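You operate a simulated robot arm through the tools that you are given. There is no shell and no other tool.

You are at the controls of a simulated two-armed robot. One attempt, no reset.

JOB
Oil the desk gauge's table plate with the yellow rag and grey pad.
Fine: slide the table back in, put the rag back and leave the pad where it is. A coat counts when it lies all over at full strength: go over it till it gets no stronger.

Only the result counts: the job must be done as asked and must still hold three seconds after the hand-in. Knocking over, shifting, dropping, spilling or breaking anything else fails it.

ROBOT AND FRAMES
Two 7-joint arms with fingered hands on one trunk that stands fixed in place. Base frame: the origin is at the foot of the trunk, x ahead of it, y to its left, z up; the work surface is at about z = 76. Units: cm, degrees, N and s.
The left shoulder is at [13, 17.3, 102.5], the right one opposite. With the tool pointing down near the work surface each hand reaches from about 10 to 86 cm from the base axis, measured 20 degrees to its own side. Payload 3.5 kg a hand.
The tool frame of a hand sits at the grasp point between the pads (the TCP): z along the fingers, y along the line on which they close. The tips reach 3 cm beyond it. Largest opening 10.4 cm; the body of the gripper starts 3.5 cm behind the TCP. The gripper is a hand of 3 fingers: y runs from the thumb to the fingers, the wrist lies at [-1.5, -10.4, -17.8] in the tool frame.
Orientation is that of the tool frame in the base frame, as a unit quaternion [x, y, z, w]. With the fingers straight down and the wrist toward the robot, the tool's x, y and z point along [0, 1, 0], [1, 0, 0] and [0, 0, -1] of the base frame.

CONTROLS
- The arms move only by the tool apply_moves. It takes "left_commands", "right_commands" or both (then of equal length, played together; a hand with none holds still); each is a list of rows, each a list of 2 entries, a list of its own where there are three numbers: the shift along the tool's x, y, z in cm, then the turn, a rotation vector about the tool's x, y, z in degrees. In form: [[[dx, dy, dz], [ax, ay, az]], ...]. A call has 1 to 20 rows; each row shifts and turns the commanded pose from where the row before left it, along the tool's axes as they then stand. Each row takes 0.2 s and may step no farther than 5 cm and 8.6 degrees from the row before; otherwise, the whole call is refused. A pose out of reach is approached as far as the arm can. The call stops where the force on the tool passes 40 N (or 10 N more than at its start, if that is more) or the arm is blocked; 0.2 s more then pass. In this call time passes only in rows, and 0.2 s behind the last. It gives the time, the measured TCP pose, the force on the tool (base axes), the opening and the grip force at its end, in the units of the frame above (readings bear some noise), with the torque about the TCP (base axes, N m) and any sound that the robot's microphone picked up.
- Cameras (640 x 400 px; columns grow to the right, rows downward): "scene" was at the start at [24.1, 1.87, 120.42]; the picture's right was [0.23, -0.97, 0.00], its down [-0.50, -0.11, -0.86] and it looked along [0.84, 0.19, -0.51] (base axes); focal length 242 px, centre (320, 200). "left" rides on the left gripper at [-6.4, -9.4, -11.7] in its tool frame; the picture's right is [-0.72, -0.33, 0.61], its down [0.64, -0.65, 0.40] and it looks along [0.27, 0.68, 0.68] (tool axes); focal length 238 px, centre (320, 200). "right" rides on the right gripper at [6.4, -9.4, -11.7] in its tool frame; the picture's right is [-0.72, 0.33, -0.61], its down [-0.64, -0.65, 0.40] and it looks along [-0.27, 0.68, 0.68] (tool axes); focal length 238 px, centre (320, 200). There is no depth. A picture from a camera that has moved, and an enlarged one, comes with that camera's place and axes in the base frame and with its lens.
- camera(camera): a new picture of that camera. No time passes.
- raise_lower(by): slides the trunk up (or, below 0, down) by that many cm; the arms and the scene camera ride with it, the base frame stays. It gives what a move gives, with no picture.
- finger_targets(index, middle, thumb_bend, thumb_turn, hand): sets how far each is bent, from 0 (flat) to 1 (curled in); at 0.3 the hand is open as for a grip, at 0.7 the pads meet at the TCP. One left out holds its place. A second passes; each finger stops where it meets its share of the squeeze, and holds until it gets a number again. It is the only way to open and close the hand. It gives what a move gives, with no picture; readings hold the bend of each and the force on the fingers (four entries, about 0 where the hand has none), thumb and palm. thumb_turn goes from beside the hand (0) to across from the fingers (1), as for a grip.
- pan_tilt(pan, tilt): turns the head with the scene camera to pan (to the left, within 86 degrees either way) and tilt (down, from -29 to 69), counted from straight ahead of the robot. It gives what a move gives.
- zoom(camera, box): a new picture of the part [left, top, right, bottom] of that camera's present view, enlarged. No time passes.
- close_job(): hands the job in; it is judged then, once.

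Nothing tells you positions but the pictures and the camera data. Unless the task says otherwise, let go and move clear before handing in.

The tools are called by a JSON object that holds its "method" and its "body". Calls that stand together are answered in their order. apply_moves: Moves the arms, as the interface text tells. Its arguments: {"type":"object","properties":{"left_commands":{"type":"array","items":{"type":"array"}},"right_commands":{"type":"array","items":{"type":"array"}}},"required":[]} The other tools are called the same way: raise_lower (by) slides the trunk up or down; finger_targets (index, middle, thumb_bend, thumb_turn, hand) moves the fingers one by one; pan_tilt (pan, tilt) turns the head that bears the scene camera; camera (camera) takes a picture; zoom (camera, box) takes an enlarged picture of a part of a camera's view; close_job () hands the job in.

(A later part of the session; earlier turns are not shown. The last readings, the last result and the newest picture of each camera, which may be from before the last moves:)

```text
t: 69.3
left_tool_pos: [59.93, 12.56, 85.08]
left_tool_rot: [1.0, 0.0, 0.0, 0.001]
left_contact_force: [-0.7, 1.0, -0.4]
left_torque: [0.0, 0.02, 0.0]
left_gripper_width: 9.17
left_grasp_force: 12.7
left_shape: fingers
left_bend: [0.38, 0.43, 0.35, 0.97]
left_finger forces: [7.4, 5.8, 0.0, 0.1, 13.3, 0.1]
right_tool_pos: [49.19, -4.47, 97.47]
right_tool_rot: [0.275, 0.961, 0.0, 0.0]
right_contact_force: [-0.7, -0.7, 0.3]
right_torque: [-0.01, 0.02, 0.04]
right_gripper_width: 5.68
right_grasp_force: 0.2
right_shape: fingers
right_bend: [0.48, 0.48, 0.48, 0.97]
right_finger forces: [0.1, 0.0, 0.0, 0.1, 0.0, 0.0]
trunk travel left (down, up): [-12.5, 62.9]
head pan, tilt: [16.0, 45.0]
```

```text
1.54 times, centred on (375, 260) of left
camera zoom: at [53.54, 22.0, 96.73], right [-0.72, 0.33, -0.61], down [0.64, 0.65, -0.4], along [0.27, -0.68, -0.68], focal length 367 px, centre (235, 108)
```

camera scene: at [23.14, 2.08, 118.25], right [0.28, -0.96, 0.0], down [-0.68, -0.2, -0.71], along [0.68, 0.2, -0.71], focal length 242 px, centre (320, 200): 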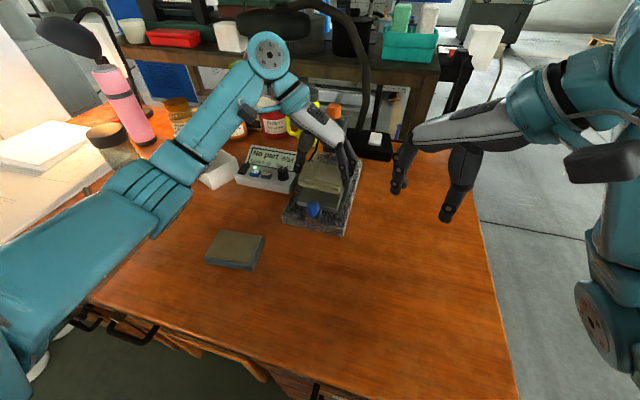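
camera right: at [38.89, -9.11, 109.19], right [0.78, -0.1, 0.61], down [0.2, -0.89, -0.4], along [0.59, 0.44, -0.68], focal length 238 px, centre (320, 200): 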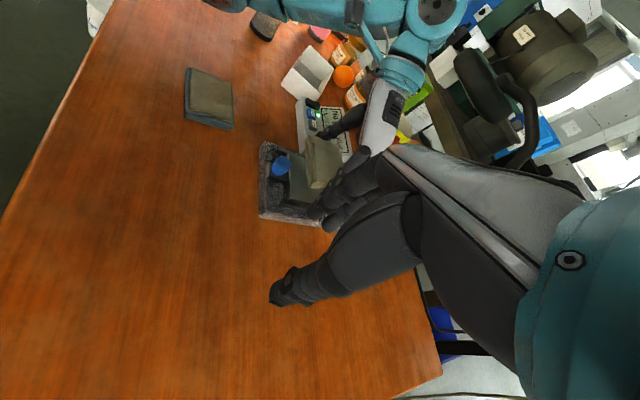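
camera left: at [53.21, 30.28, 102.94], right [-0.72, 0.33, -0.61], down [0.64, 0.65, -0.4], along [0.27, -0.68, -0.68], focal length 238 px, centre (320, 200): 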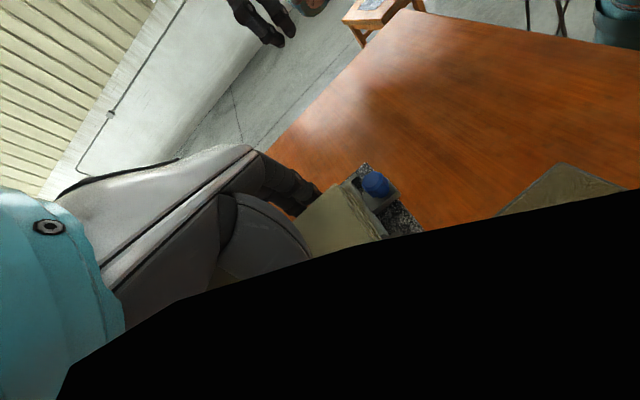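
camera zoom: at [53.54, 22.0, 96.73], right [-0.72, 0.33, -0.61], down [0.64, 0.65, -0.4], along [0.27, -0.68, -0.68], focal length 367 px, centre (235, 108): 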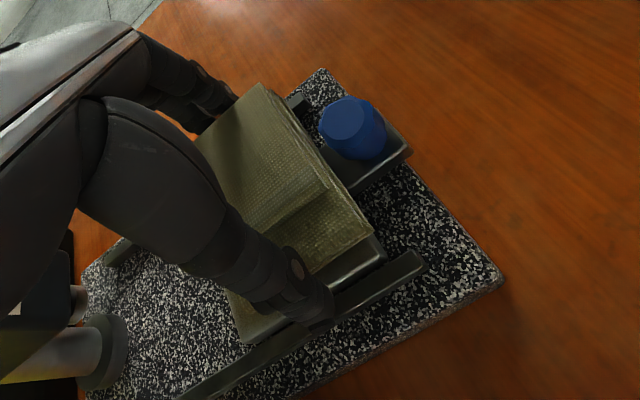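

{"method": "apply_moves", "body": {"left_commands": [[[0, 0, 0.8], [0, 0, 0]], [[0, 0, 0.4], [0, 0, 0]], [[0, -0.45, 0.05], [0, 0, 0]], [[0, -0.45, 0], [0, 0, 0]], [[0, -0.45, 0], [0, 0, 0]], [[0, -0.45, 0], [0, 0, 0]], [[0, 0.45, 0], [0, 0, 0]], [[0, 0.45, 0], [0, 0, 0]], [[0, 0.45, 0], [0, 0, 0]], [[0, 0.45, 0], [0, 0, 0]], [[0, 0.45, 0], [0, 0, 0]], [[0, 0.45, 0], [0, 0, 0]], [[0, 0.45, 0], [0, 0, 0]], [[0, 0.45, 0], [0, 0, 0]], [[0, -0.45, 0], [0, 0, 0]], [[0, -0.45, 0], [0, 0, 0]], [[0, -0.45, 0], [0, 0, 0]], [[0, -0.45, 0], [0, 0, 0]], [[0, -0.45, 0], [0, 0, 0]], [[0, -0.45, 0], [0, 0, 0]]]}}

{"method": "zoom", "body": {"camera": "left", "box": [220, 130, 530, 390]}}

```text
t: 73.5
left_tool_pos: [59.95, 13.45, 83.97]
left_tool_rot: [1.0, 0.001, 0.0, -0.001]
left_contact_force: [0.6, -2.7, 3.9]
left_torque: [0.1, 0.03, 0.03]
left_gripper_width: 9.18
left_grasp_force: 14.4
left_shape: fingers
left_bend: [0.38, 0.43, 0.35, 0.97]
left_finger forces: [8.7, 6.1, 0.1, 0.0, 13.7, 0.0]
right_tool_pos: [49.24, -4.47, 97.47]
right_tool_rot: [0.276, 0.961, 0.0, 0.0]
right_contact_force: [-0.6, 0.1, 0.1]
right_torque: [-0.03, 0.0, 0.01]
right_gripper_width: 5.67
right_grasp_force: 0.0
right_shape: fingers
right_bend: [0.48, 0.48, 0.48, 0.97]
right_finger forces: [0.1, 0.0, 0.1, 0.0, 0.0, 0.1]
trunk travel left (down, up): [-12.5, 62.9]
head pan, tilt: [16.0, 45.0]
```

```text
1.54 times, centred on (375, 260) of left
camera zoom: at [53.59, 22.92, 95.57], right [-0.72, 0.33, -0.61], down [0.64, 0.65, -0.4], along [0.27, -0.68, -0.68], focal length 367 px, centre (235, 108)
```

zoom: 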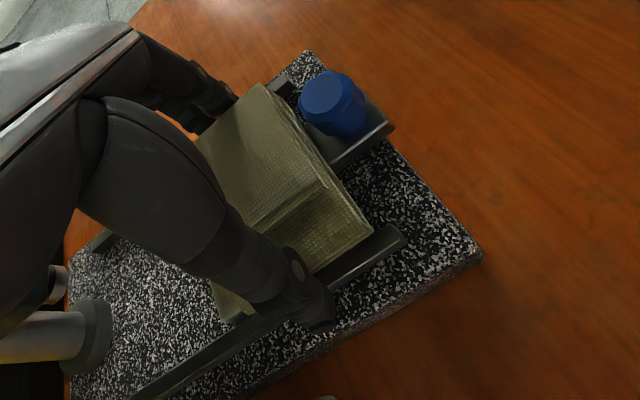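

Pressure was light this time, so I'll press slightly more and repeat here.

{"method": "apply_moves", "body": {"left_commands": [[[0, -0.3, 0.12], [0, 0, 0]], [[0, -0.3, 0.03], [0, 0, 0]], [[0, 0.45, 0], [0, 0, 0]], [[0, 0.45, 0], [0, 0, 0]], [[0, 0.45, 0], [0, 0, 0]], [[0, 0.45, 0], [0, 0, 0]], [[0, 0.45, 0], [0, 0, 0]], [[0, 0.45, 0], [0, 0, 0]], [[0, 0.45, 0], [0, 0, 0]], [[0, -0.45, 0], [0, 0, 0]], [[0, -0.45, 0], [0, 0, 0]], [[0, -0.45, 0], [0, 0, 0]], [[0, -0.45, 0], [0, 0, 0]], [[0, -0.45, 0], [0, 0, 0]], [[0, -0.45, 0], [0, 0, 0]], [[0, -0.45, 0], [0, 0, 0]], [[0, 0.4, 0], [0, 0, 0]], [[0, 0.4, 0], [0, 0, 0]], [[0, 0.4, 0], [0, 0, 0]], [[0, 0.4, 0], [0, 0, 0]]]}}

{"method": "zoom", "body": {"camera": "left", "box": [220, 130, 530, 390]}}

{"method": "zoom", "body": {"camera": "scene", "box": [270, 110, 380, 240]}}

```text
t: 77.7
left_tool_pos: [59.82, 12.59, 83.8]
left_tool_rot: [1.0, 0.001, 0.0, 0.0]
left_contact_force: [0.4, 5.5, 11.0]
left_torque: [0.08, 0.08, -0.04]
left_gripper_width: 9.28
left_grasp_force: 15.5
left_shape: fingers
left_bend: [0.38, 0.43, 0.34, 0.97]
left_finger forces: [7.5, 5.1, 0.0, 0.0, 17.9, 0.1]
right_tool_pos: [49.09, -4.47, 97.36]
right_tool_rot: [0.276, 0.961, 0.001, 0.0]
right_contact_force: [0.7, -0.2, -0.4]
right_torque: [0.01, 0.0, 0.02]
right_gripper_width: 5.68
right_grasp_force: 0.1
right_shape: fingers
right_bend: [0.48, 0.48, 0.48, 0.97]
right_finger forces: [0.0, 0.1, 0.1, 0.0, 0.0, 0.0]
trunk travel left (down, up): [-12.5, 62.9]
head pan, tilt: [16.0, 45.0]
```

```text
1.54 times, centred on (375, 260) of left
camera zoom: at [53.54, 22.0, 95.42], right [-0.72, 0.33, -0.61], down [0.64, 0.65, -0.4], along [0.27, -0.68, -0.68], focal length 367 px, centre (235, 108)
```

zoom: 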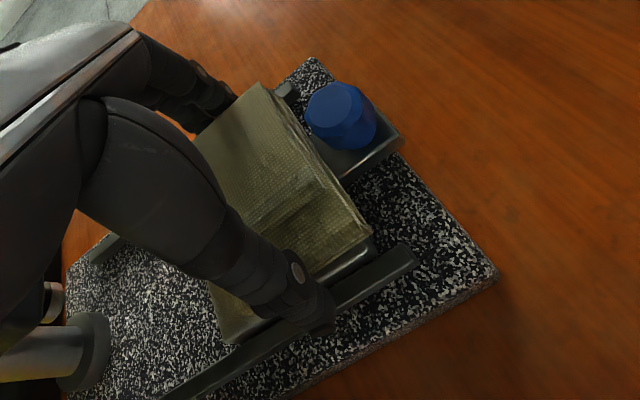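

```text
3.08 times, centred on (325, 175) of scene
camera zoom: at [23.05, 2.1, 118.26], right [0.28, -0.96, 0.0], down [-0.68, -0.19, -0.71], along [0.68, 0.19, -0.71], focal length 745 px, centre (305, 277)
```

zoom: 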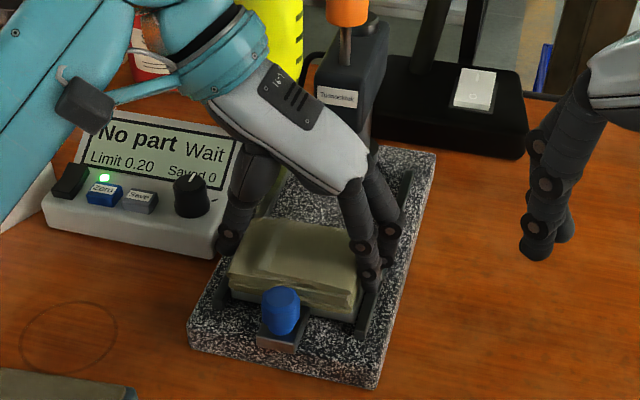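

Now the far part of the plate again.

{"method": "apply_moves", "body": {"left_commands": [[[0, 0, -0.6], [0, 0, 0]], [[0, 0, -1], [0, 0, 0]], [[1.35, 0, 0], [0, 0, 0]], [[1.35, 0, 0], [0, 0, 0]], [[0, 0, 1], [0, 0, 0]], [[0, 0, 0.6], [0, 0, 0]], [[0, -0.4, 0.04], [0, 0, 0]], [[0, -0.4, 0], [0, 0, 0]], [[0, -0.4, 0], [0, 0, 0]], [[0, 0.45, 0], [0, 0, 0]], [[0, 0.45, 0], [0, 0, 0]], [[0, 0.45, 0], [0, 0, 0]], [[0, 0.45, 0], [0, 0, 0]], [[0, 0.45, 0], [0, 0, 0]], [[0, 0.45, 0], [0, 0, 0]], [[0, 0.45, 0], [0, 0, 0]]]}}

{"method": "apply_moves", "body": {"left_commands": [[[0, -0.45, 0], [0, 0, 0]], [[0, -0.45, 0], [0, 0, 0]], [[0, -0.45, 0], [0, 0, 0]], [[0, -0.45, 0], [0, 0, 0]], [[0, -0.45, 0], [0, 0, 0]], [[0, -0.45, 0], [0, 0, 0]], [[0, -0.45, 0], [0, 0, 0]], [[0, 0.45, 0], [0, 0, 0]], [[0, 0.45, 0], [0, 0, 0]], [[0, 0.45, 0], [0, 0, 0]], [[0, 0.45, 0], [0, 0, 0]], [[0, 0.45, 0], [0, 0, 0]], [[0, 0.45, 0], [0, 0, 0]], [[0, 0.45, 0], [0, 0, 0]], [[0, -0.45, 0], [0, 0, 0]], [[0, -0.45, 0], [0, 0, 0]], [[0, -0.45, 0], [0, 0, 0]], [[0, -0.45, 0], [0, 0, 0]]]}}

{"method": "zoom", "body": {"camera": "left", "box": [220, 130, 530, 390]}}

{"method": "apply_moves", "body": {"left_commands": [[[0, 0, -0.6], [0, 0, 0]], [[0, 0, -2], [0, 0, 0]], [[0, 0, -3], [0, 0, 0]], [[-1, -4, -1], [0, 0, 0]], [[-1, -4, -1], [0, 0, 0]]]}}

{"method": "zoom", "body": {"camera": "scene", "box": [294, 174, 350, 226]}}

{"method": "zoom", "body": {"camera": "right", "box": [278, 148, 326, 208]}}

{"method": "camera", "body": {"camera": "scene"}}

```text
t: 81.1
left_tool_pos: [62.61, 10.55, 83.69]
left_tool_rot: [1.0, 0.0, 0.001, 0.0]
left_contact_force: [0.1, 6.6, 13.7]
left_torque: [0.13, 0.03, -0.03]
left_gripper_width: 9.27
left_grasp_force: 15.6
left_shape: fingers
left_bend: [0.38, 0.43, 0.34, 0.96]
left_finger forces: [7.3, 4.7, 0.0, 0.0, 18.4, 0.0]
right_tool_pos: [49.09, -4.49, 97.41]
right_tool_rot: [0.275, 0.961, -0.001, 0.001]
right_contact_force: [0.3, -0.2, -0.7]
right_torque: [0.01, 0.0, -0.01]
right_gripper_width: 5.69
right_grasp_force: 0.0
right_shape: fingers
right_bend: [0.48, 0.48, 0.48, 0.97]
right_finger forces: [0.0, 0.0, 0.0, 0.0, 0.1, 0.0]
trunk travel left (down, up): [-12.5, 62.9]
head pan, tilt: [16.0, 45.0]
```

```text
t: 84.9
left_tool_pos: [62.69, 12.3, 83.78]
left_tool_rot: [1.0, 0.0, 0.001, 0.0]
left_contact_force: [-0.5, -4.5, 9.0]
left_torque: [-0.05, 0.04, 0.05]
left_gripper_width: 9.3
left_grasp_force: 15.7
left_shape: fingers
left_bend: [0.37, 0.42, 0.35, 0.96]
left_finger forces: [10.6, 6.9, 0.0, 0.0, 13.9, 0.1]
right_tool_pos: [49.24, -4.56, 97.45]
right_tool_rot: [0.275, 0.961, 0.0, -0.001]
right_contact_force: [0.1, -0.1, 0.2]
right_torque: [-0.01, -0.01, 0.02]
right_gripper_width: 5.68
right_grasp_force: 0.2
right_shape: fingers
right_bend: [0.48, 0.48, 0.48, 0.97]
right_finger forces: [0.0, 0.0, 0.0, 0.1, 0.1, 0.1]
trunk travel left (down, up): [-12.5, 62.9]
head pan, tilt: [16.0, 45.0]
```

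```text
1.54 times, centred on (375, 260) of left
camera zoom: at [56.36, 21.68, 95.39], right [-0.72, 0.33, -0.61], down [0.64, 0.65, -0.4], along [0.27, -0.68, -0.68], focal length 367 px, centre (235, 108)
```

zoom: 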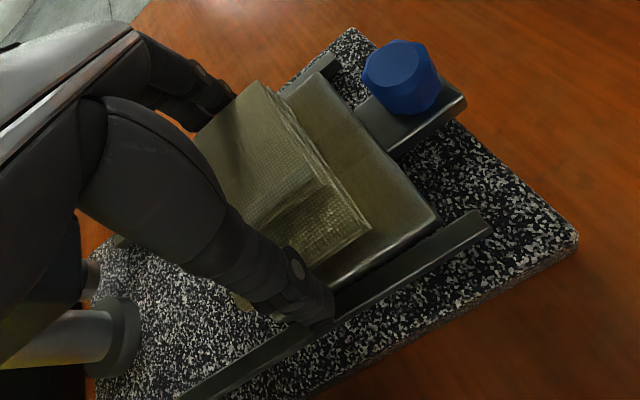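

```text
t: 86.1
left_tool_pos: [60.92, 20.23, 91.29]
left_tool_rot: [1.0, -0.001, 0.0, 0.0]
left_contact_force: [-0.6, 0.5, -0.1]
left_torque: [-0.05, 0.01, 0.02]
left_gripper_width: 9.28
left_grasp_force: 13.9
left_shape: fingers
left_bend: [0.37, 0.43, 0.35, 0.96]
left_finger forces: [8.3, 5.8, 0.1, 0.0, 14.0, 0.0]
right_tool_pos: [49.12, -4.37, 97.53]
right_tool_rot: [0.276, 0.961, 0.001, 0.0]
right_contact_force: [-0.9, -0.6, 0.0]
right_torque: [-0.03, 0.04, -0.03]
right_gripper_width: 5.65
right_grasp_force: 0.1
right_shape: fingers
right_bend: [0.48, 0.48, 0.48, 0.97]
right_finger forces: [0.0, 0.1, 0.1, 0.0, 0.1, 0.0]
trunk travel left (down, up): [-12.5, 62.9]
head pan, tilt: [16.0, 45.0]
```

```text
7.69 times, centred on (322, 200) of scene
camera zoom: at [23.12, 2.1, 118.25], right [0.28, -0.96, 0.0], down [-0.68, -0.19, -0.71], along [0.68, 0.19, -0.71], focal length 1862 px, centre (305, 200)
```

zoom: 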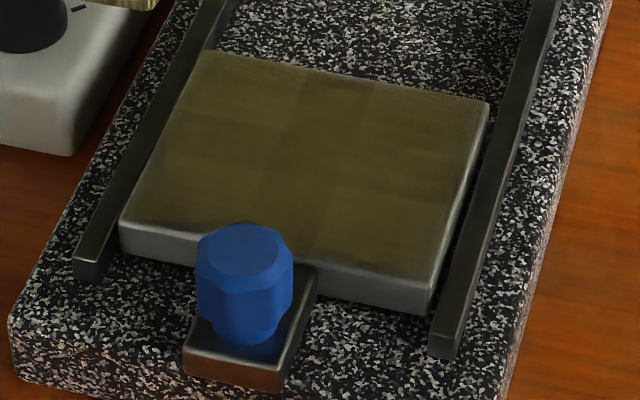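

```text
6.67 times, centred on (302, 178) of right
camera zoom: at [38.87, -9.09, 109.2], right [0.78, -0.1, 0.61], down [0.2, -0.89, -0.4], along [0.59, 0.44, -0.68], focal length 1589 px, centre (440, 347)
```

zoom: 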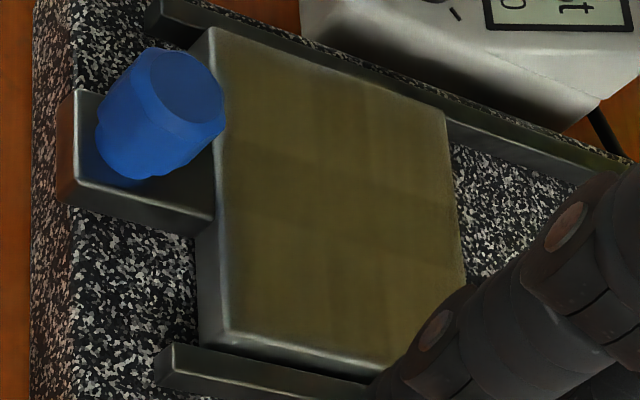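

```text
taken
camera scene: at [23.12, 2.1, 118.25], right [0.28, -0.96, 0.0], down [-0.68, -0.19, -0.71], along [0.68, 0.19, -0.71], focal length 242 px, centre (320, 200)
```

scene: 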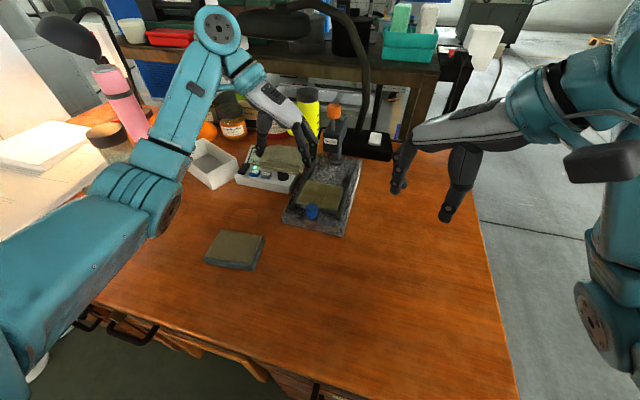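

The pattern looks steadier, but I want a closer view to judge the strength. I'll move the left hand back toward the pad and bring the right hand's camera nearer the plate.

{"method": "apply_moves", "body": {"left_commands": [[[-3.18, -1.18, 0.56], [0, 0, 0]], [[-3.18, -1.18, 0.56], [0, 0, 0]], [[-3.18, -1.18, 0.56], [0, 0, 0]], [[-3.18, -1.18, 0.56], [0, 0, 0]], [[-3.18, -1.18, 0.56], [0, 0, 0]], [[0, 0, 0], [0, 0, -3]], [[0, 0, 0], [0, 0, -3]]]}}

{"method": "apply_moves", "body": {"right_commands": [[[-1.04, 2.73, 2.7], [0, 0, 0]], [[-1.04, 2.73, 2.7], [0, 0, 0]], [[-1.04, 2.73, 2.7], [0, 0, 0]]]}}

{"method": "camera", "body": {"camera": "right"}}

{"method": "zoom", "body": {"camera": "right", "box": [230, 120, 340, 240]}}

```text
t: 87.7
left_tool_pos: [44.6, 26.38, 88.58]
left_tool_rot: [0.999, 0.053, -0.001, 0.0]
left_contact_force: [0.9, 0.2, 0.1]
left_torque: [-0.03, 0.03, -0.02]
left_gripper_width: 9.27
left_grasp_force: 14.1
left_shape: fingers
left_bend: [0.37, 0.43, 0.35, 0.96]
left_finger forces: [8.1, 5.7, 0.1, 0.1, 13.8, 0.1]
right_tool_pos: [49.3, -4.51, 97.45]
right_tool_rot: [0.275, 0.961, 0.001, 0.001]
right_contact_force: [0.4, 0.0, -1.1]
right_torque: [0.0, 0.01, -0.01]
right_gripper_width: 5.69
right_grasp_force: 0.0
right_shape: fingers
right_bend: [0.48, 0.48, 0.48, 0.97]
right_finger forces: [0.0, 0.0, 0.1, 0.1, 0.0, 0.1]
trunk travel left (down, up): [-12.5, 62.9]
head pan, tilt: [16.0, 45.0]
```

```text
t: 88.5
left_tool_pos: [44.86, 26.31, 88.68]
left_tool_rot: [0.999, 0.052, 0.0, 0.0]
left_contact_force: [0.6, 0.8, -0.7]
left_torque: [0.0, -0.01, -0.02]
left_gripper_width: 9.28
left_grasp_force: 14.2
left_shape: fingers
left_bend: [0.37, 0.43, 0.35, 0.96]
left_finger forces: [8.1, 5.5, 0.0, 0.0, 13.7, 0.0]
right_tool_pos: [56.67, 1.08, 89.47]
right_tool_rot: [0.275, 0.961, 0.0, 0.0]
right_contact_force: [0.1, 0.2, -0.2]
right_torque: [0.0, -0.02, 0.01]
right_gripper_width: 5.71
right_grasp_force: 0.0
right_shape: fingers
right_bend: [0.48, 0.48, 0.48, 0.97]
right_finger forces: [0.0, 0.1, 0.1, 0.0, 0.1, 0.0]
trunk travel left (down, up): [-12.5, 62.9]
head pan, tilt: [16.0, 45.0]
```

```text
taken
camera right: at [46.29, -3.5, 101.19], right [0.78, -0.1, 0.61], down [0.2, -0.89, -0.4], along [0.59, 0.44, -0.68], focal length 238 px, centre (320, 200)
```

right: 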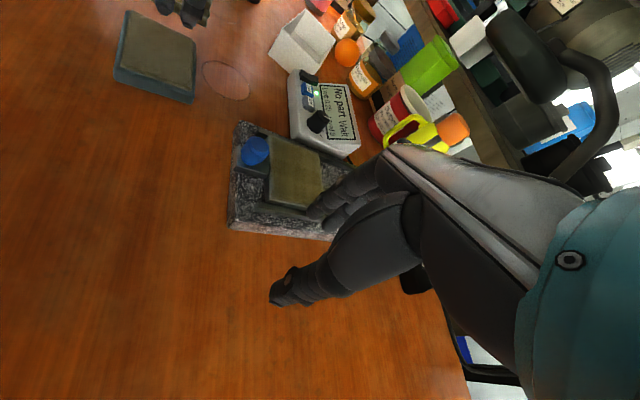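

```text
3.33 times, centred on (285, 180) of right
camera zoom: at [46.29, -3.5, 101.19], right [0.78, -0.1, 0.61], down [0.2, -0.89, -0.4], along [0.59, 0.44, -0.68], focal length 794 px, centre (437, 267)
```

zoom: 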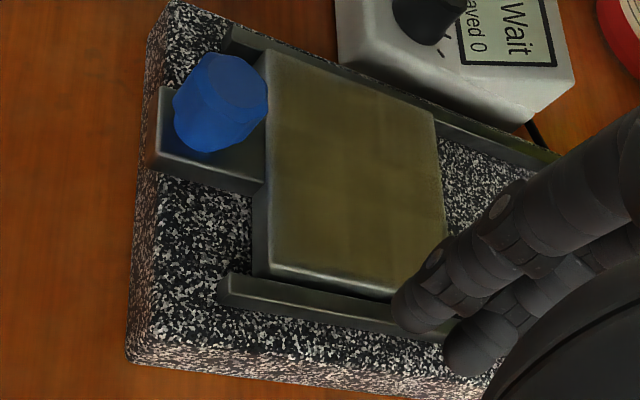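

{"method": "zoom", "body": {"camera": "right", "box": [262, 130, 332, 212]}}

{"method": "zoom", "body": {"camera": "scene", "box": [298, 178, 346, 216]}}

{"method": "zoom", "body": {"camera": "scene", "box": [180, 160, 300, 280]}}

```text
4.88 times, centred on (297, 171) of right
camera zoom: at [46.29, -3.5, 101.19], right [0.78, -0.1, 0.61], down [0.2, -0.89, -0.4], along [0.59, 0.44, -0.68], focal length 1163 px, centre (432, 342)
```

zoom: 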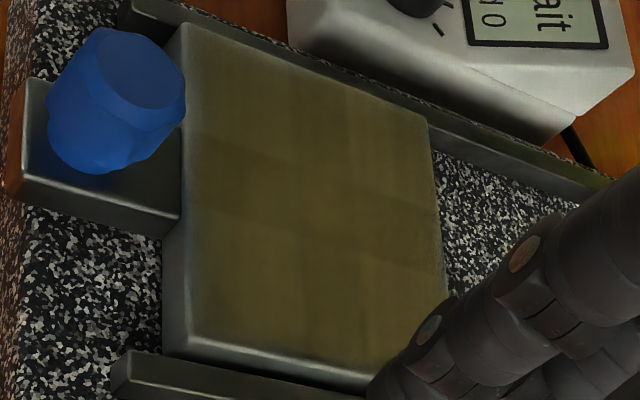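

```text
10.53 times, centred on (322, 197) of scene
camera zoom: at [23.14, 2.08, 118.24], right [0.28, -0.96, 0.0], down [-0.68, -0.19, -0.71], along [0.68, 0.19, -0.71], focal length 2548 px, centre (299, 232)
```

zoom: 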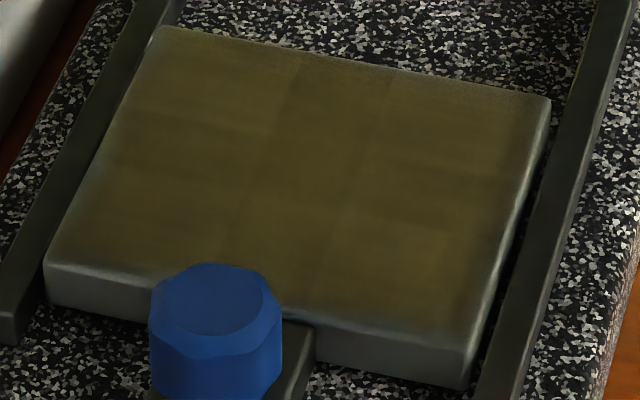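

```text
3.33 times, centred on (240, 220) of scene
camera zoom: at [23.14, 2.08, 118.24], right [0.28, -0.96, 0.0], down [-0.68, -0.19, -0.71], along [0.68, 0.19, -0.71], focal length 807 px, centre (587, 133)
```

zoom: 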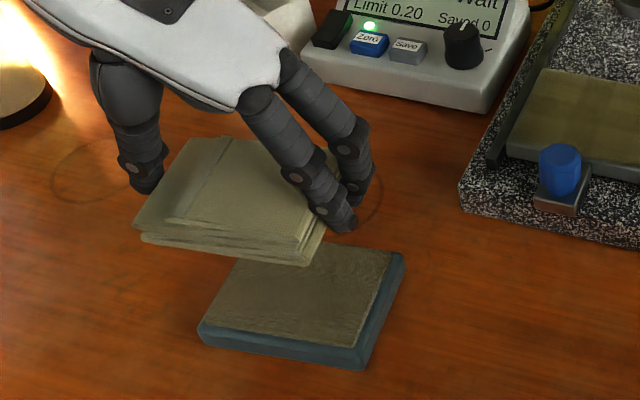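

I can see a faint patchwork in the coat, with the corners slightly lighter. I'll recharge and go over it again, then compare from the same viewpoints.

{"method": "apply_moves", "body": {"left_commands": [[[0.05, 0.1, 2.5], [0, 0, 0]], [[0, 0, 2], [0, 0, 0]], [[0, 0, 1.5], [0, 0, 0]], [[0, 0, 0.6], [0, 0, 0]], [[0, 0, 0.35], [0, 0, 0]], [[0, 0, 0], [0, 0, 0]], [[0, 0, 0], [0, 0, 0]], [[0, 0, 0], [0, 0, 0]], [[0, 0, 0], [0, 0, 0]], [[0, 0, 0], [0, 0, 0]], [[0, 0, 0], [0, 0, 0]], [[0, 0, 0], [0, 0, 0]]]}}

{"method": "zoom", "body": {"camera": "scene", "box": [180, 160, 300, 280]}}

```text
t: 91.1
left_tool_pos: [44.68, 25.98, 81.64]
left_tool_rot: [0.999, 0.052, 0.002, 0.0]
left_contact_force: [1.5, 1.8, 14.5]
left_torque: [0.0, -0.01, 0.02]
left_gripper_width: 9.26
left_grasp_force: 17.4
left_shape: fingers
left_bend: [0.37, 0.43, 0.35, 0.97]
left_finger forces: [8.9, 8.0, 0.0, 0.0, 17.0, 0.0]
right_tool_pos: [56.46, 1.06, 89.56]
right_tool_rot: [0.277, 0.961, 0.0, -0.001]
right_contact_force: [0.4, 0.2, 0.4]
right_torque: [0.0, 0.0, 0.03]
right_gripper_width: 5.69
right_grasp_force: 0.1
right_shape: fingers
right_bend: [0.48, 0.48, 0.48, 0.97]
right_finger forces: [0.1, 0.0, 0.0, 0.1, 0.1, 0.1]
trunk travel left (down, up): [-12.5, 62.9]
head pan, tilt: [16.0, 45.0]
```

```text
3.33 times, centred on (240, 220) of scene
camera zoom: at [23.06, 2.04, 118.27], right [0.28, -0.96, 0.0], down [-0.68, -0.19, -0.71], along [0.68, 0.2, -0.71], focal length 807 px, centre (587, 133)
```

zoom: 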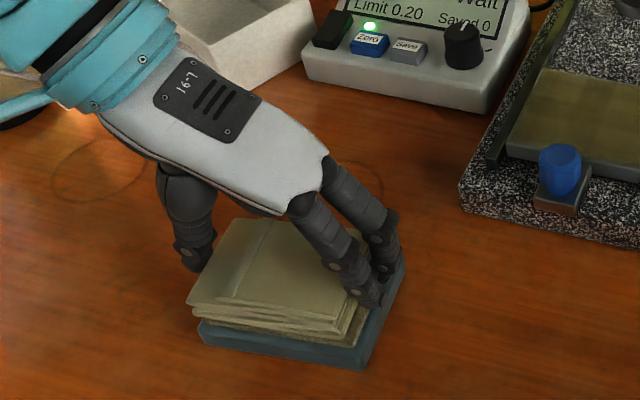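

The pad is unmoved and the rag is recharged. I'll draw the right hand back out of the way and carry the rag to the plate again.

{"method": "apply_moves", "body": {"right_commands": [[[1.04, -2.73, -2.7], [0, 0, 0]], [[1.04, -2.73, -2.7], [0, 0, 0]], [[1.04, -2.73, -2.7], [0, 0, 0]]]}}

{"method": "apply_moves", "body": {"left_commands": [[[0, 0, -0.5], [0, 0, 0]], [[0, 0, -1.3], [0, 0, 0]], [[0, 0, -2.2], [0, 0, 0]], [[0, 0, -2.8], [0, 0, 0]], [[0, 0, 0], [0, 0, 3]], [[0, 0, 0], [0, 0, 3]], [[2.5, 2.2, 0], [0, 0, 0]], [[2.5, 2.2, 0], [0, 0, 0]], [[2.5, 2.2, 0], [0, 0, 0]], [[2.5, 2.2, 0], [0, 0, 0]], [[2.5, 2.2, 0], [0, 0, 0]], [[2.5, 2.2, 0], [0, 0, 0]], [[0, 0, 2], [0, 0, 0]], [[0, 0, 1.5], [0, 0, 0]]]}}

{"method": "zoom", "body": {"camera": "left", "box": [220, 130, 530, 390]}}

```text
t: 91.9
left_tool_pos: [44.74, 25.98, 81.62]
left_tool_rot: [0.999, 0.052, 0.0, -0.001]
left_contact_force: [1.5, 1.5, 17.0]
left_torque: [-0.03, -0.02, 0.01]
left_gripper_width: 9.29
left_grasp_force: 17.7
left_shape: fingers
left_bend: [0.37, 0.43, 0.35, 0.97]
left_finger forces: [8.9, 9.3, 0.0, 0.0, 17.0, 0.0]
right_tool_pos: [49.31, -4.07, 97.63]
right_tool_rot: [0.277, 0.961, 0.0, 0.0]
right_contact_force: [-0.4, 0.5, -0.8]
right_torque: [0.0, -0.02, -0.01]
right_gripper_width: 5.69
right_grasp_force: 0.0
right_shape: fingers
right_bend: [0.48, 0.48, 0.48, 0.97]
right_finger forces: [0.0, 0.0, 0.0, 0.0, 0.1, 0.0]
trunk travel left (down, up): [-12.5, 62.9]
head pan, tilt: [16.0, 45.0]
```

```text
t: 94.9
left_tool_pos: [59.67, 12.88, 84.74]
left_tool_rot: [1.0, 0.0, -0.001, 0.0]
left_contact_force: [-0.5, 0.0, 0.1]
left_torque: [0.01, 0.0, -0.04]
left_gripper_width: 9.27
left_grasp_force: 13.4
left_shape: fingers
left_bend: [0.37, 0.43, 0.35, 0.97]
left_finger forces: [7.9, 5.7, 0.0, 0.0, 13.6, 0.0]
right_tool_pos: [49.25, -3.95, 97.68]
right_tool_rot: [0.276, 0.961, 0.0, 0.0]
right_contact_force: [-0.3, -0.3, 0.4]
right_torque: [0.03, -0.01, -0.01]
right_gripper_width: 5.69
right_grasp_force: 0.0
right_shape: fingers
right_bend: [0.48, 0.48, 0.48, 0.97]
right_finger forces: [0.0, 0.0, 0.0, 0.1, 0.0, 0.0]
trunk travel left (down, up): [-12.5, 62.9]
head pan, tilt: [16.0, 45.0]
```

```text
1.54 times, centred on (375, 260) of left
camera zoom: at [53.42, 22.38, 96.44], right [-0.72, 0.33, -0.61], down [0.64, 0.65, -0.4], along [0.27, -0.68, -0.68], focal length 367 px, centre (235, 108)
```

zoom: 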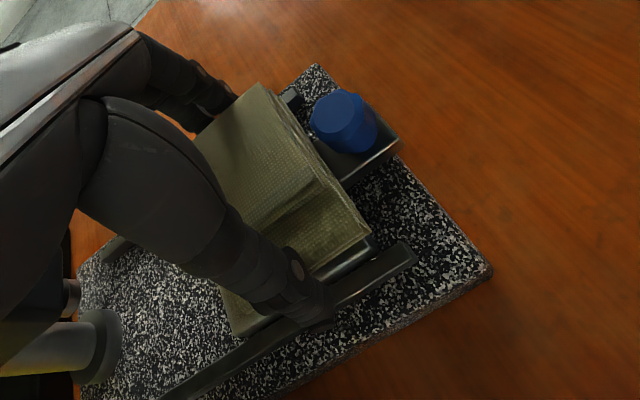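

{"method": "apply_moves", "body": {"left_commands": [[[0.25, 0.1, 0.6], [0, 0, 0]], [[0, 0.1, 0.35], [0, 0, 0]], [[0, -0.45, 0.05], [0, 0, 0]], [[0, -0.45, 0], [0, 0, 0]], [[0, -0.45, 0], [0, 0, 0]], [[0, -0.45, 0], [0, 0, 0]], [[0, 0.45, 0], [0, 0, 0]], [[0, 0.45, 0], [0, 0, 0]], [[0, 0.45, 0], [0, 0, 0]], [[0, 0.45, 0], [0, 0, 0]], [[0, 0.45, 0], [0, 0, 0]], [[0, 0.45, 0], [0, 0, 0]], [[0, 0.45, 0], [0, 0, 0]], [[0, 0.45, 0], [0, 0, 0]], [[0, -0.45, 0], [0, 0, 0]], [[0, -0.45, 0], [0, 0, 0]], [[0, -0.45, 0], [0, 0, 0]], [[0, -0.45, 0], [0, 0, 0]], [[0, -0.45, 0], [0, 0, 0]], [[0, -0.45, 0], [0, 0, 0]]]}}

{"method": "apply_moves", "body": {"left_commands": [[[0, -0.45, 0], [0, 0, 0]], [[0, -0.45, 0], [0, 0, 0]], [[0, 0.45, 0], [0, 0, 0]], [[0, 0.45, 0], [0, 0, 0]], [[0, 0.45, 0], [0, 0, 0]], [[0, 0.45, 0], [0, 0, 0]], [[0, 0.45, 0], [0, 0, 0]], [[0, 0.45, 0], [0, 0, 0]], [[0, 0.45, 0], [0, 0, 0]], [[0, 0.45, 0], [0, 0, 0]], [[0, -0.45, 0], [0, 0, 0]], [[0, -0.45, 0], [0, 0, 0]], [[0, -0.45, 0], [0, 0, 0]], [[0, -0.45, 0], [0, 0, 0]]]}}

{"method": "zoom", "body": {"camera": "left", "box": [220, 130, 530, 390]}}

```text
t: 99.1
left_tool_pos: [60.14, 13.72, 83.76]
left_tool_rot: [1.0, 0.0, 0.0, -0.001]
left_contact_force: [0.0, -1.7, 4.9]
left_torque: [-0.14, -0.01, -0.03]
left_gripper_width: 9.25
left_grasp_force: 16.7
left_shape: fingers
left_bend: [0.35, 0.41, 0.36, 0.97]
left_finger forces: [10.0, 8.6, 0.1, 0.1, 14.2, 0.0]
right_tool_pos: [49.37, -4.15, 97.55]
right_tool_rot: [0.276, 0.961, -0.001, -0.001]
right_contact_force: [-0.8, -1.1, 1.1]
right_torque: [-0.03, 0.0, 0.04]
right_gripper_width: 5.67
right_grasp_force: 0.0
right_shape: fingers
right_bend: [0.48, 0.48, 0.48, 0.97]
right_finger forces: [0.1, 0.1, 0.1, 0.0, 0.1, 0.1]
trunk travel left (down, up): [-12.5, 62.9]
head pan, tilt: [16.0, 45.0]
```

```text
t: 102.1
left_tool_pos: [60.13, 12.69, 83.95]
left_tool_rot: [1.0, 0.0, -0.001, -0.001]
left_contact_force: [0.0, 0.5, 0.2]
left_torque: [-0.01, 0.01, 0.02]
left_gripper_width: 9.26
left_grasp_force: 13.2
left_shape: fingers
left_bend: [0.38, 0.43, 0.35, 0.96]
left_finger forces: [8.3, 5.7, 0.0, 0.0, 13.8, 0.0]
right_tool_pos: [49.37, -3.89, 97.61]
right_tool_rot: [0.275, 0.961, 0.0, 0.0]
right_contact_force: [-1.6, -0.3, 0.9]
right_torque: [0.05, 0.02, -0.01]
right_gripper_width: 5.7
right_grasp_force: 0.0
right_shape: fingers
right_bend: [0.48, 0.48, 0.48, 0.97]
right_finger forces: [0.0, 0.1, 0.0, 0.1, 0.0, 0.0]
trunk travel left (down, up): [-12.5, 62.9]
head pan, tilt: [16.0, 45.0]
```

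```text
1.54 times, centred on (375, 260) of left
camera zoom: at [53.82, 22.12, 95.52], right [-0.72, 0.33, -0.61], down [0.64, 0.65, -0.4], along [0.27, -0.68, -0.68], focal length 367 px, centre (235, 108)
```

zoom: 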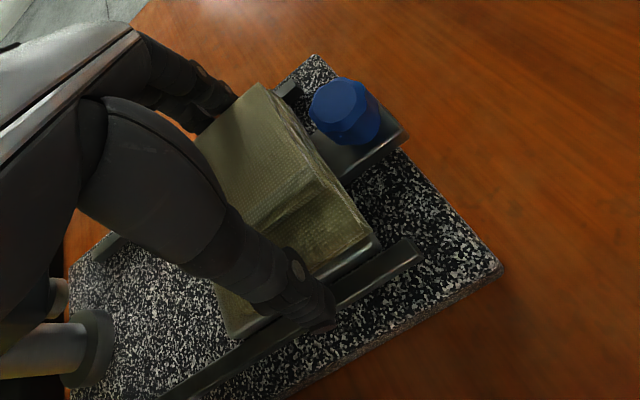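

Contact was lost in those last strokes. The rag has been pressed slightly up in the grip, so I'll lower until I feel about 10 N and repeat.

{"method": "apply_moves", "body": {"left_commands": [[[0, 0, 0.15], [0, 0, 0]], [[0, 0, 0.1], [0, 0, 0]]]}}

```text
t: 102.7
left_tool_pos: [60.07, 12.78, 83.85]
left_tool_rot: [1.0, 0.0, 0.002, 0.0]
left_contact_force: [1.9, 1.5, 9.5]
left_torque: [0.09, 0.04, 0.01]
left_gripper_width: 9.27
left_grasp_force: 15.3
left_shape: fingers
left_bend: [0.38, 0.43, 0.35, 0.97]
left_finger forces: [8.9, 5.4, 0.0, 0.0, 16.3, 0.0]
right_tool_pos: [49.33, -4.01, 97.67]
right_tool_rot: [0.275, 0.961, 0.0, 0.0]
right_contact_force: [-0.6, -0.2, -0.5]
right_torque: [-0.04, 0.01, -0.02]
right_gripper_width: 5.68
right_grasp_force: 0.2
right_shape: fingers
right_bend: [0.48, 0.48, 0.48, 0.97]
right_finger forces: [0.1, 0.0, 0.0, 0.0, 0.1, 0.0]
trunk travel left (down, up): [-12.5, 62.9]
head pan, tilt: [16.0, 45.0]
```

{"method": "apply_moves", "body": {"left_commands": [[[0, -0.4, 0], [0, 0, 0]], [[0, -0.4, 0], [0, 0, 0]], [[0, -0.4, 0], [0, 0, 0]], [[0, -0.4, 0], [0, 0, 0]], [[0, 0.4, 0], [0, 0, 0]], [[0, 0.4, 0], [0, 0, 0]], [[0, 0.4, 0], [0, 0, 0]], [[0, 0.4, 0], [0, 0, 0]], [[0, 0.4, 0], [0, 0, 0]], [[0, 0.4, 0], [0, 0, 0]], [[0, 0.4, 0], [0, 0, 0]], [[0, 0.4, 0], [0, 0, 0]]]}}

{"method": "apply_moves", "body": {"left_commands": [[[0, -0.4, 0], [0, 0, 0]], [[0, -0.4, 0], [0, 0, 0]], [[0, -0.4, 0], [0, 0, 0]], [[0, -0.4, 0], [0, 0, 0]], [[0, -0.4, 0], [0, 0, 0]], [[0, -0.4, 0], [0, 0, 0]], [[0, -0.4, 0], [0, 0, 0]], [[0, -0.4, 0], [0, 0, 0]], [[0, 0.4, 0], [0, 0, 0]], [[0, 0.4, 0], [0, 0, 0]], [[0, 0.4, 0], [0, 0, 0]], [[0, 0.4, 0], [0, 0, 0]]]}}

{"method": "zoom", "body": {"camera": "left", "box": [220, 130, 530, 390]}}

```text
t: 105.3
left_tool_pos: [60.01, 11.11, 83.64]
left_tool_rot: [1.0, 0.0, 0.001, 0.0]
left_contact_force: [0.8, 6.1, 15.9]
left_torque: [0.1, 0.02, -0.01]
left_gripper_width: 9.34
left_grasp_force: 15.5
left_shape: fingers
left_bend: [0.38, 0.43, 0.34, 0.97]
left_finger forces: [7.4, 4.7, 0.0, 0.0, 19.2, 0.0]
right_tool_pos: [49.21, -3.93, 97.68]
right_tool_rot: [0.275, 0.961, 0.0, 0.001]
right_contact_force: [0.2, 0.7, -1.0]
right_torque: [0.02, 0.0, -0.02]
right_gripper_width: 5.69
right_grasp_force: 0.0
right_shape: fingers
right_bend: [0.48, 0.48, 0.48, 0.97]
right_finger forces: [0.0, 0.0, 0.0, 0.1, 0.0, 0.0]
trunk travel left (down, up): [-12.5, 62.9]
head pan, tilt: [16.0, 45.0]
```

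```text
t: 107.9
left_tool_pos: [59.94, 12.81, 83.74]
left_tool_rot: [1.0, 0.001, 0.001, -0.001]
left_contact_force: [0.5, 7.2, 14.8]
left_torque: [-0.31, -0.05, 0.01]
left_gripper_width: 9.33
left_grasp_force: 20.8
left_shape: fingers
left_bend: [0.38, 0.43, 0.34, 0.97]
left_finger forces: [7.8, 14.6, 0.1, 0.1, 18.7, 0.0]
right_tool_pos: [49.18, -3.93, 97.62]
right_tool_rot: [0.276, 0.961, 0.0, 0.0]
right_contact_force: [0.2, 0.2, -0.1]
right_torque: [-0.01, 0.02, 0.02]
right_gripper_width: 5.71
right_grasp_force: 0.1
right_shape: fingers
right_bend: [0.48, 0.48, 0.48, 0.97]
right_finger forces: [0.1, 0.0, 0.0, 0.0, 0.1, 0.0]
trunk travel left (down, up): [-12.5, 62.9]
head pan, tilt: [16.0, 45.0]
```

```text
1.54 times, centred on (375, 260) of left
camera zoom: at [53.6, 22.22, 95.31], right [-0.72, 0.33, -0.61], down [0.64, 0.65, -0.4], along [0.27, -0.68, -0.68], focal length 367 px, centre (235, 108)
```

zoom: 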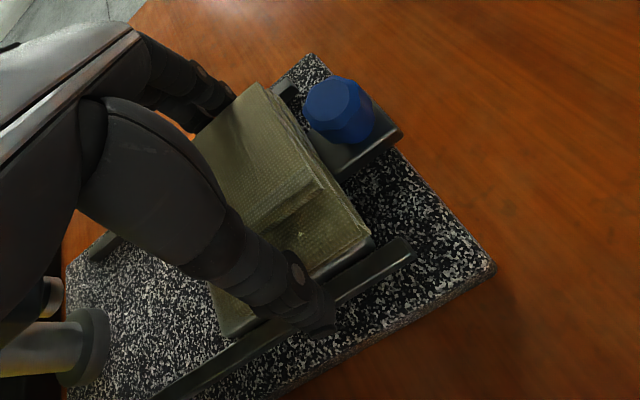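

Now the far part again, same pressure.

{"method": "apply_moves", "body": {"left_commands": [[[0, 0, -0.6], [0, 0, 0]], [[0, 0, -1], [0, 0, 0]], [[1.3, 0, 0], [0, 0, 0]], [[1.3, 0, 0], [0, 0, 0]], [[0, 0, 1], [0, 0, 0]], [[0, 0, 0.6], [0, 0, 0]]]}}

{"method": "apply_moves", "body": {"left_commands": [[[0, -0.35, 0], [0, 0, 0]], [[0, -0.35, 0], [0, 0, 0]], [[0, -0.35, 0], [0, 0, 0]], [[0, 0.4, 0], [0, 0, 0]], [[0, 0.4, 0], [0, 0, 0]], [[0, 0.4, 0], [0, 0, 0]], [[0, 0.4, 0], [0, 0, 0]], [[0, 0.4, 0], [0, 0, 0]], [[0, 0.4, 0], [0, 0, 0]], [[0, 0.4, 0], [0, 0, 0]], [[0, -0.4, 0], [0, 0, 0]], [[0, -0.4, 0], [0, 0, 0]], [[0, -0.4, 0], [0, 0, 0]], [[0, -0.4, 0], [0, 0, 0]], [[0, -0.4, 0], [0, 0, 0]], [[0, -0.4, 0], [0, 0, 0]], [[0, -0.4, 0], [0, 0, 0]]]}}

{"method": "apply_moves", "body": {"left_commands": [[[0, 0.4, 0], [0, 0, 0]], [[0, 0.4, 0], [0, 0, 0]], [[0, 0.4, 0], [0, 0, 0]], [[0, 0.4, 0], [0, 0, 0]], [[0, 0.4, 0], [0, 0, 0]], [[0, 0.4, 0], [0, 0, 0]], [[0, 0.4, 0], [0, 0, 0]], [[0, -0.4, 0], [0, 0, 0]], [[0, -0.4, 0], [0, 0, 0]], [[0, -0.4, 0], [0, 0, 0]], [[0, -0.4, 0], [0, 0, 0]]]}}

{"method": "zoom", "body": {"camera": "left", "box": [220, 130, 530, 390]}}

```text
t: 109.3
left_tool_pos: [62.77, 12.64, 83.78]
left_tool_rot: [1.0, 0.0, 0.002, 0.0]
left_contact_force: [0.4, 1.0, 6.1]
left_torque: [-0.03, 0.04, 0.0]
left_gripper_width: 9.34
left_grasp_force: 15.1
left_shape: fingers
left_bend: [0.38, 0.43, 0.34, 0.97]
left_finger forces: [9.6, 5.5, 0.0, 0.0, 15.7, 0.0]
right_tool_pos: [49.39, -4.01, 97.63]
right_tool_rot: [0.276, 0.961, 0.0, 0.0]
right_contact_force: [0.2, 0.8, -0.4]
right_torque: [0.03, -0.01, -0.02]
right_gripper_width: 5.68
right_grasp_force: 0.1
right_shape: fingers
right_bend: [0.48, 0.48, 0.48, 0.97]
right_finger forces: [0.1, 0.0, 0.1, 0.0, 0.0, 0.1]
trunk travel left (down, up): [-12.5, 62.9]
head pan, tilt: [16.0, 45.0]
```

```text
t: 112.9
left_tool_pos: [62.61, 13.64, 83.59]
left_tool_rot: [1.0, -0.001, 0.0, 0.0]
left_contact_force: [0.7, -12.5, 10.4]
left_torque: [-0.03, 0.02, 0.0]
left_gripper_width: 9.34
left_grasp_force: 18.5
left_shape: fingers
left_bend: [0.34, 0.4, 0.37, 0.97]
left_finger forces: [13.9, 9.9, 0.1, 0.0, 13.8, 0.0]
right_tool_pos: [49.27, -4.13, 97.74]
right_tool_rot: [0.276, 0.961, 0.001, 0.0]
right_contact_force: [-0.8, 0.6, 0.3]
right_torque: [0.03, -0.03, 0.0]
right_gripper_width: 5.7
right_grasp_force: 0.0
right_shape: fingers
right_bend: [0.48, 0.48, 0.48, 0.97]
right_finger forces: [0.0, 0.0, 0.0, 0.0, 0.0, 0.0]
trunk travel left (down, up): [-12.5, 62.9]
head pan, tilt: [16.0, 45.0]
```

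```text
t: 115.3
left_tool_pos: [62.51, 12.54, 83.61]
left_tool_rot: [1.0, 0.0, 0.001, 0.0]
left_contact_force: [-0.2, -3.6, 8.5]
left_torque: [0.04, 0.02, 0.04]
left_gripper_width: 9.33
left_grasp_force: 16.3
left_shape: fingers
left_bend: [0.36, 0.43, 0.35, 0.96]
left_finger forces: [10.8, 6.7, 0.0, 0.0, 15.5, 0.0]
right_tool_pos: [49.2, -3.89, 97.72]
right_tool_rot: [0.276, 0.961, 0.0, 0.0]
right_contact_force: [-1.1, -0.2, -0.7]
right_torque: [-0.01, 0.01, -0.01]
right_gripper_width: 5.69
right_grasp_force: 0.1
right_shape: fingers
right_bend: [0.48, 0.48, 0.48, 0.97]
right_finger forces: [0.0, 0.1, 0.0, 0.1, 0.0, 0.0]
trunk travel left (down, up): [-12.5, 62.9]
head pan, tilt: [16.0, 45.0]
```

```text
1.54 times, centred on (375, 260) of left
camera zoom: at [56.25, 21.94, 95.27], right [-0.72, 0.33, -0.61], down [0.64, 0.65, -0.4], along [0.27, -0.68, -0.68], focal length 367 px, centre (235, 108)
```

zoom: 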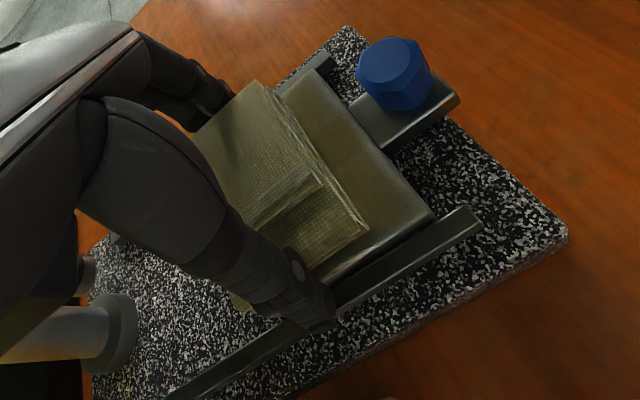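

{"method": "apply_moves", "body": {"left_commands": [[[0, 0, -0.6], [0, 0, 0]], [[0, 0, -2], [0, 0, 0]], [[0, 0, -3], [0, 0, 0]], [[-1, -4, -1], [0, 0, 0]], [[-1, -4, -1], [0, 0, 0]]]}}

{"method": "zoom", "body": {"camera": "scene", "box": [298, 178, 346, 216]}}

{"method": "zoom", "body": {"camera": "right", "box": [278, 148, 326, 208]}}

{"method": "zoom", "body": {"camera": "scene", "box": [240, 110, 380, 240]}}

```text
t: 116.5
left_tool_pos: [60.51, 20.67, 91.76]
left_tool_rot: [1.0, 0.0, 0.001, 0.0]
left_contact_force: [-1.1, 0.3, 0.0]
left_torque: [-0.01, -0.02, 0.0]
left_gripper_width: 9.37
left_grasp_force: 14.6
left_shape: fingers
left_bend: [0.37, 0.43, 0.35, 0.96]
left_finger forces: [8.5, 5.9, 0.1, 0.0, 14.5, 0.1]
right_tool_pos: [49.27, -4.07, 97.65]
right_tool_rot: [0.275, 0.961, 0.0, 0.001]
right_contact_force: [-1.1, 0.0, -0.4]
right_torque: [0.01, -0.01, 0.0]
right_gripper_width: 5.7
right_grasp_force: 0.0
right_shape: fingers
right_bend: [0.48, 0.48, 0.48, 0.97]
right_finger forces: [0.0, 0.1, 0.0, 0.1, 0.1, 0.0]
trunk travel left (down, up): [-12.5, 62.9]
head pan, tilt: [16.0, 45.0]
```

```text
10.53 times, centred on (322, 197) of scene
camera zoom: at [23.12, 2.09, 118.25], right [0.28, -0.96, 0.0], down [-0.68, -0.19, -0.71], along [0.68, 0.19, -0.71], focal length 2548 px, centre (299, 232)
```

zoom: 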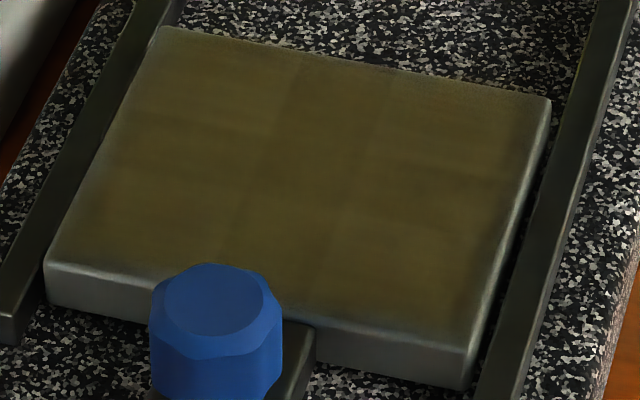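

```text
6.67 times, centred on (302, 178) of right
camera zoom: at [38.99, -8.62, 109.4], right [0.78, -0.1, 0.61], down [0.2, -0.89, -0.4], along [0.59, 0.44, -0.68], focal length 1589 px, centre (440, 347)
```

zoom: 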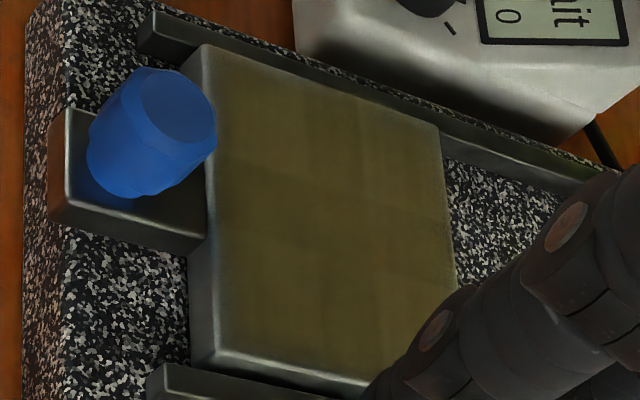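

```text
3.08 times, centred on (310, 175) of scene
camera zoom: at [23.12, 2.09, 118.25], right [0.28, -0.96, 0.0], down [-0.68, -0.19, -0.71], along [0.68, 0.19, -0.71], focal length 745 px, centre (351, 277)
```

zoom: 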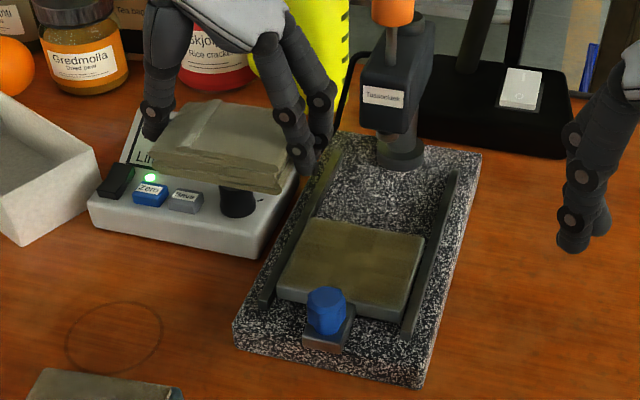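

Compared with the previous round the coat looks the same. I'll check the edges and corners closely.

{"method": "zoom", "body": {"camera": "scene", "box": [300, 178, 324, 198]}}

{"method": "zoom", "body": {"camera": "scene", "box": [322, 180, 346, 200]}}

{"method": "zoom", "body": {"camera": "scene", "box": [298, 192, 322, 212]}}

{"method": "zoom", "body": {"camera": "scene", "box": [318, 196, 342, 216]}}

```text
16.00 times, centred on (312, 188) of scene
camera zoom: at [23.12, 2.09, 118.25], right [0.28, -0.96, 0.0], down [-0.68, -0.19, -0.71], along [0.68, 0.19, -0.71], focal length 3873 px, centre (448, 392)
```

zoom: 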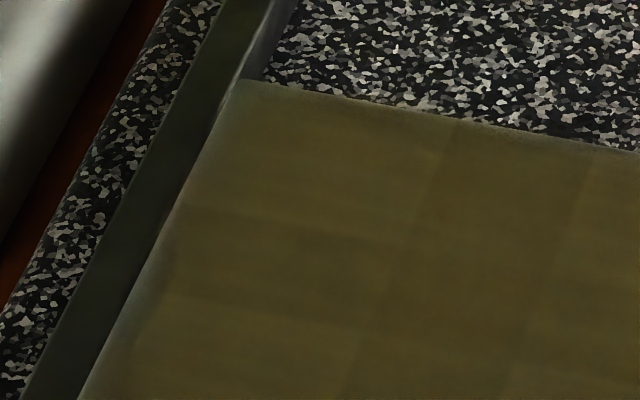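

```text
16.00 times, centred on (334, 190) of scene
camera zoom: at [23.12, 2.09, 118.25], right [0.28, -0.96, 0.0], down [-0.68, -0.19, -0.71], along [0.68, 0.19, -0.71], focal length 3873 px, centre (96, 360)
```

zoom: 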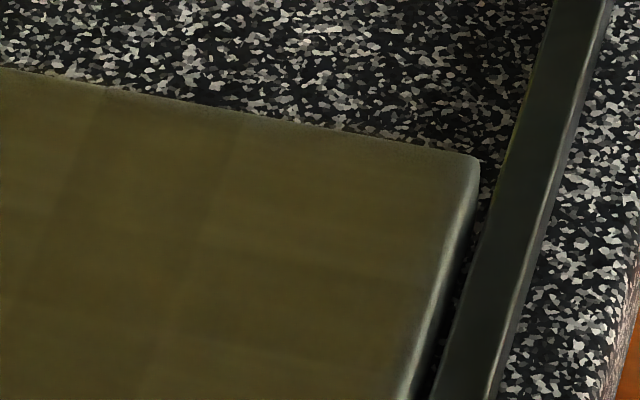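

```text
16.00 times, centred on (310, 202) of scene
camera zoom: at [23.12, 2.09, 118.25], right [0.28, -0.96, 0.0], down [-0.68, -0.19, -0.71], along [0.68, 0.19, -0.71], focal length 3873 px, centre (480, 168)
```

zoom: 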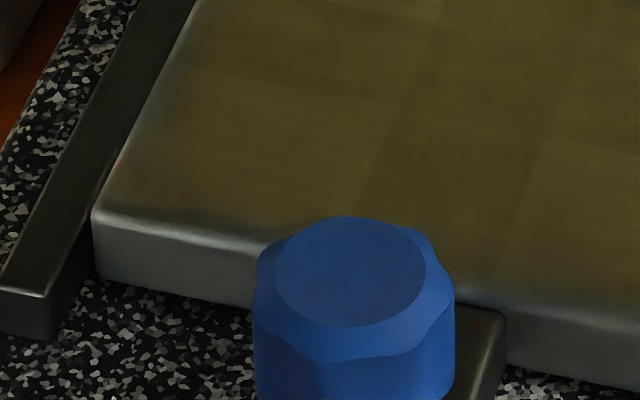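

```text
16.00 times, centred on (330, 206) of scene
camera zoom: at [23.12, 2.09, 118.25], right [0.28, -0.96, 0.0], down [-0.68, -0.19, -0.71], along [0.68, 0.19, -0.71], focal length 3873 px, centre (160, 104)
```

zoom: 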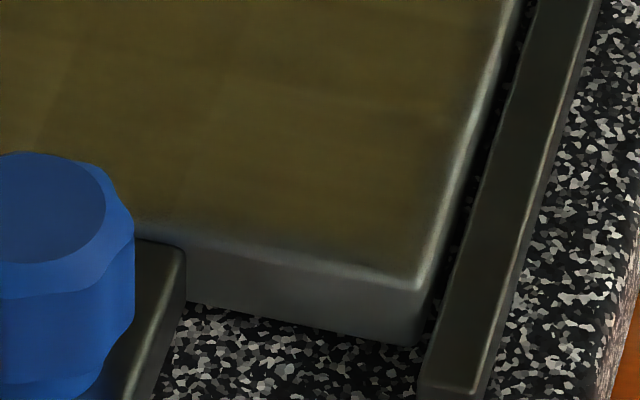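

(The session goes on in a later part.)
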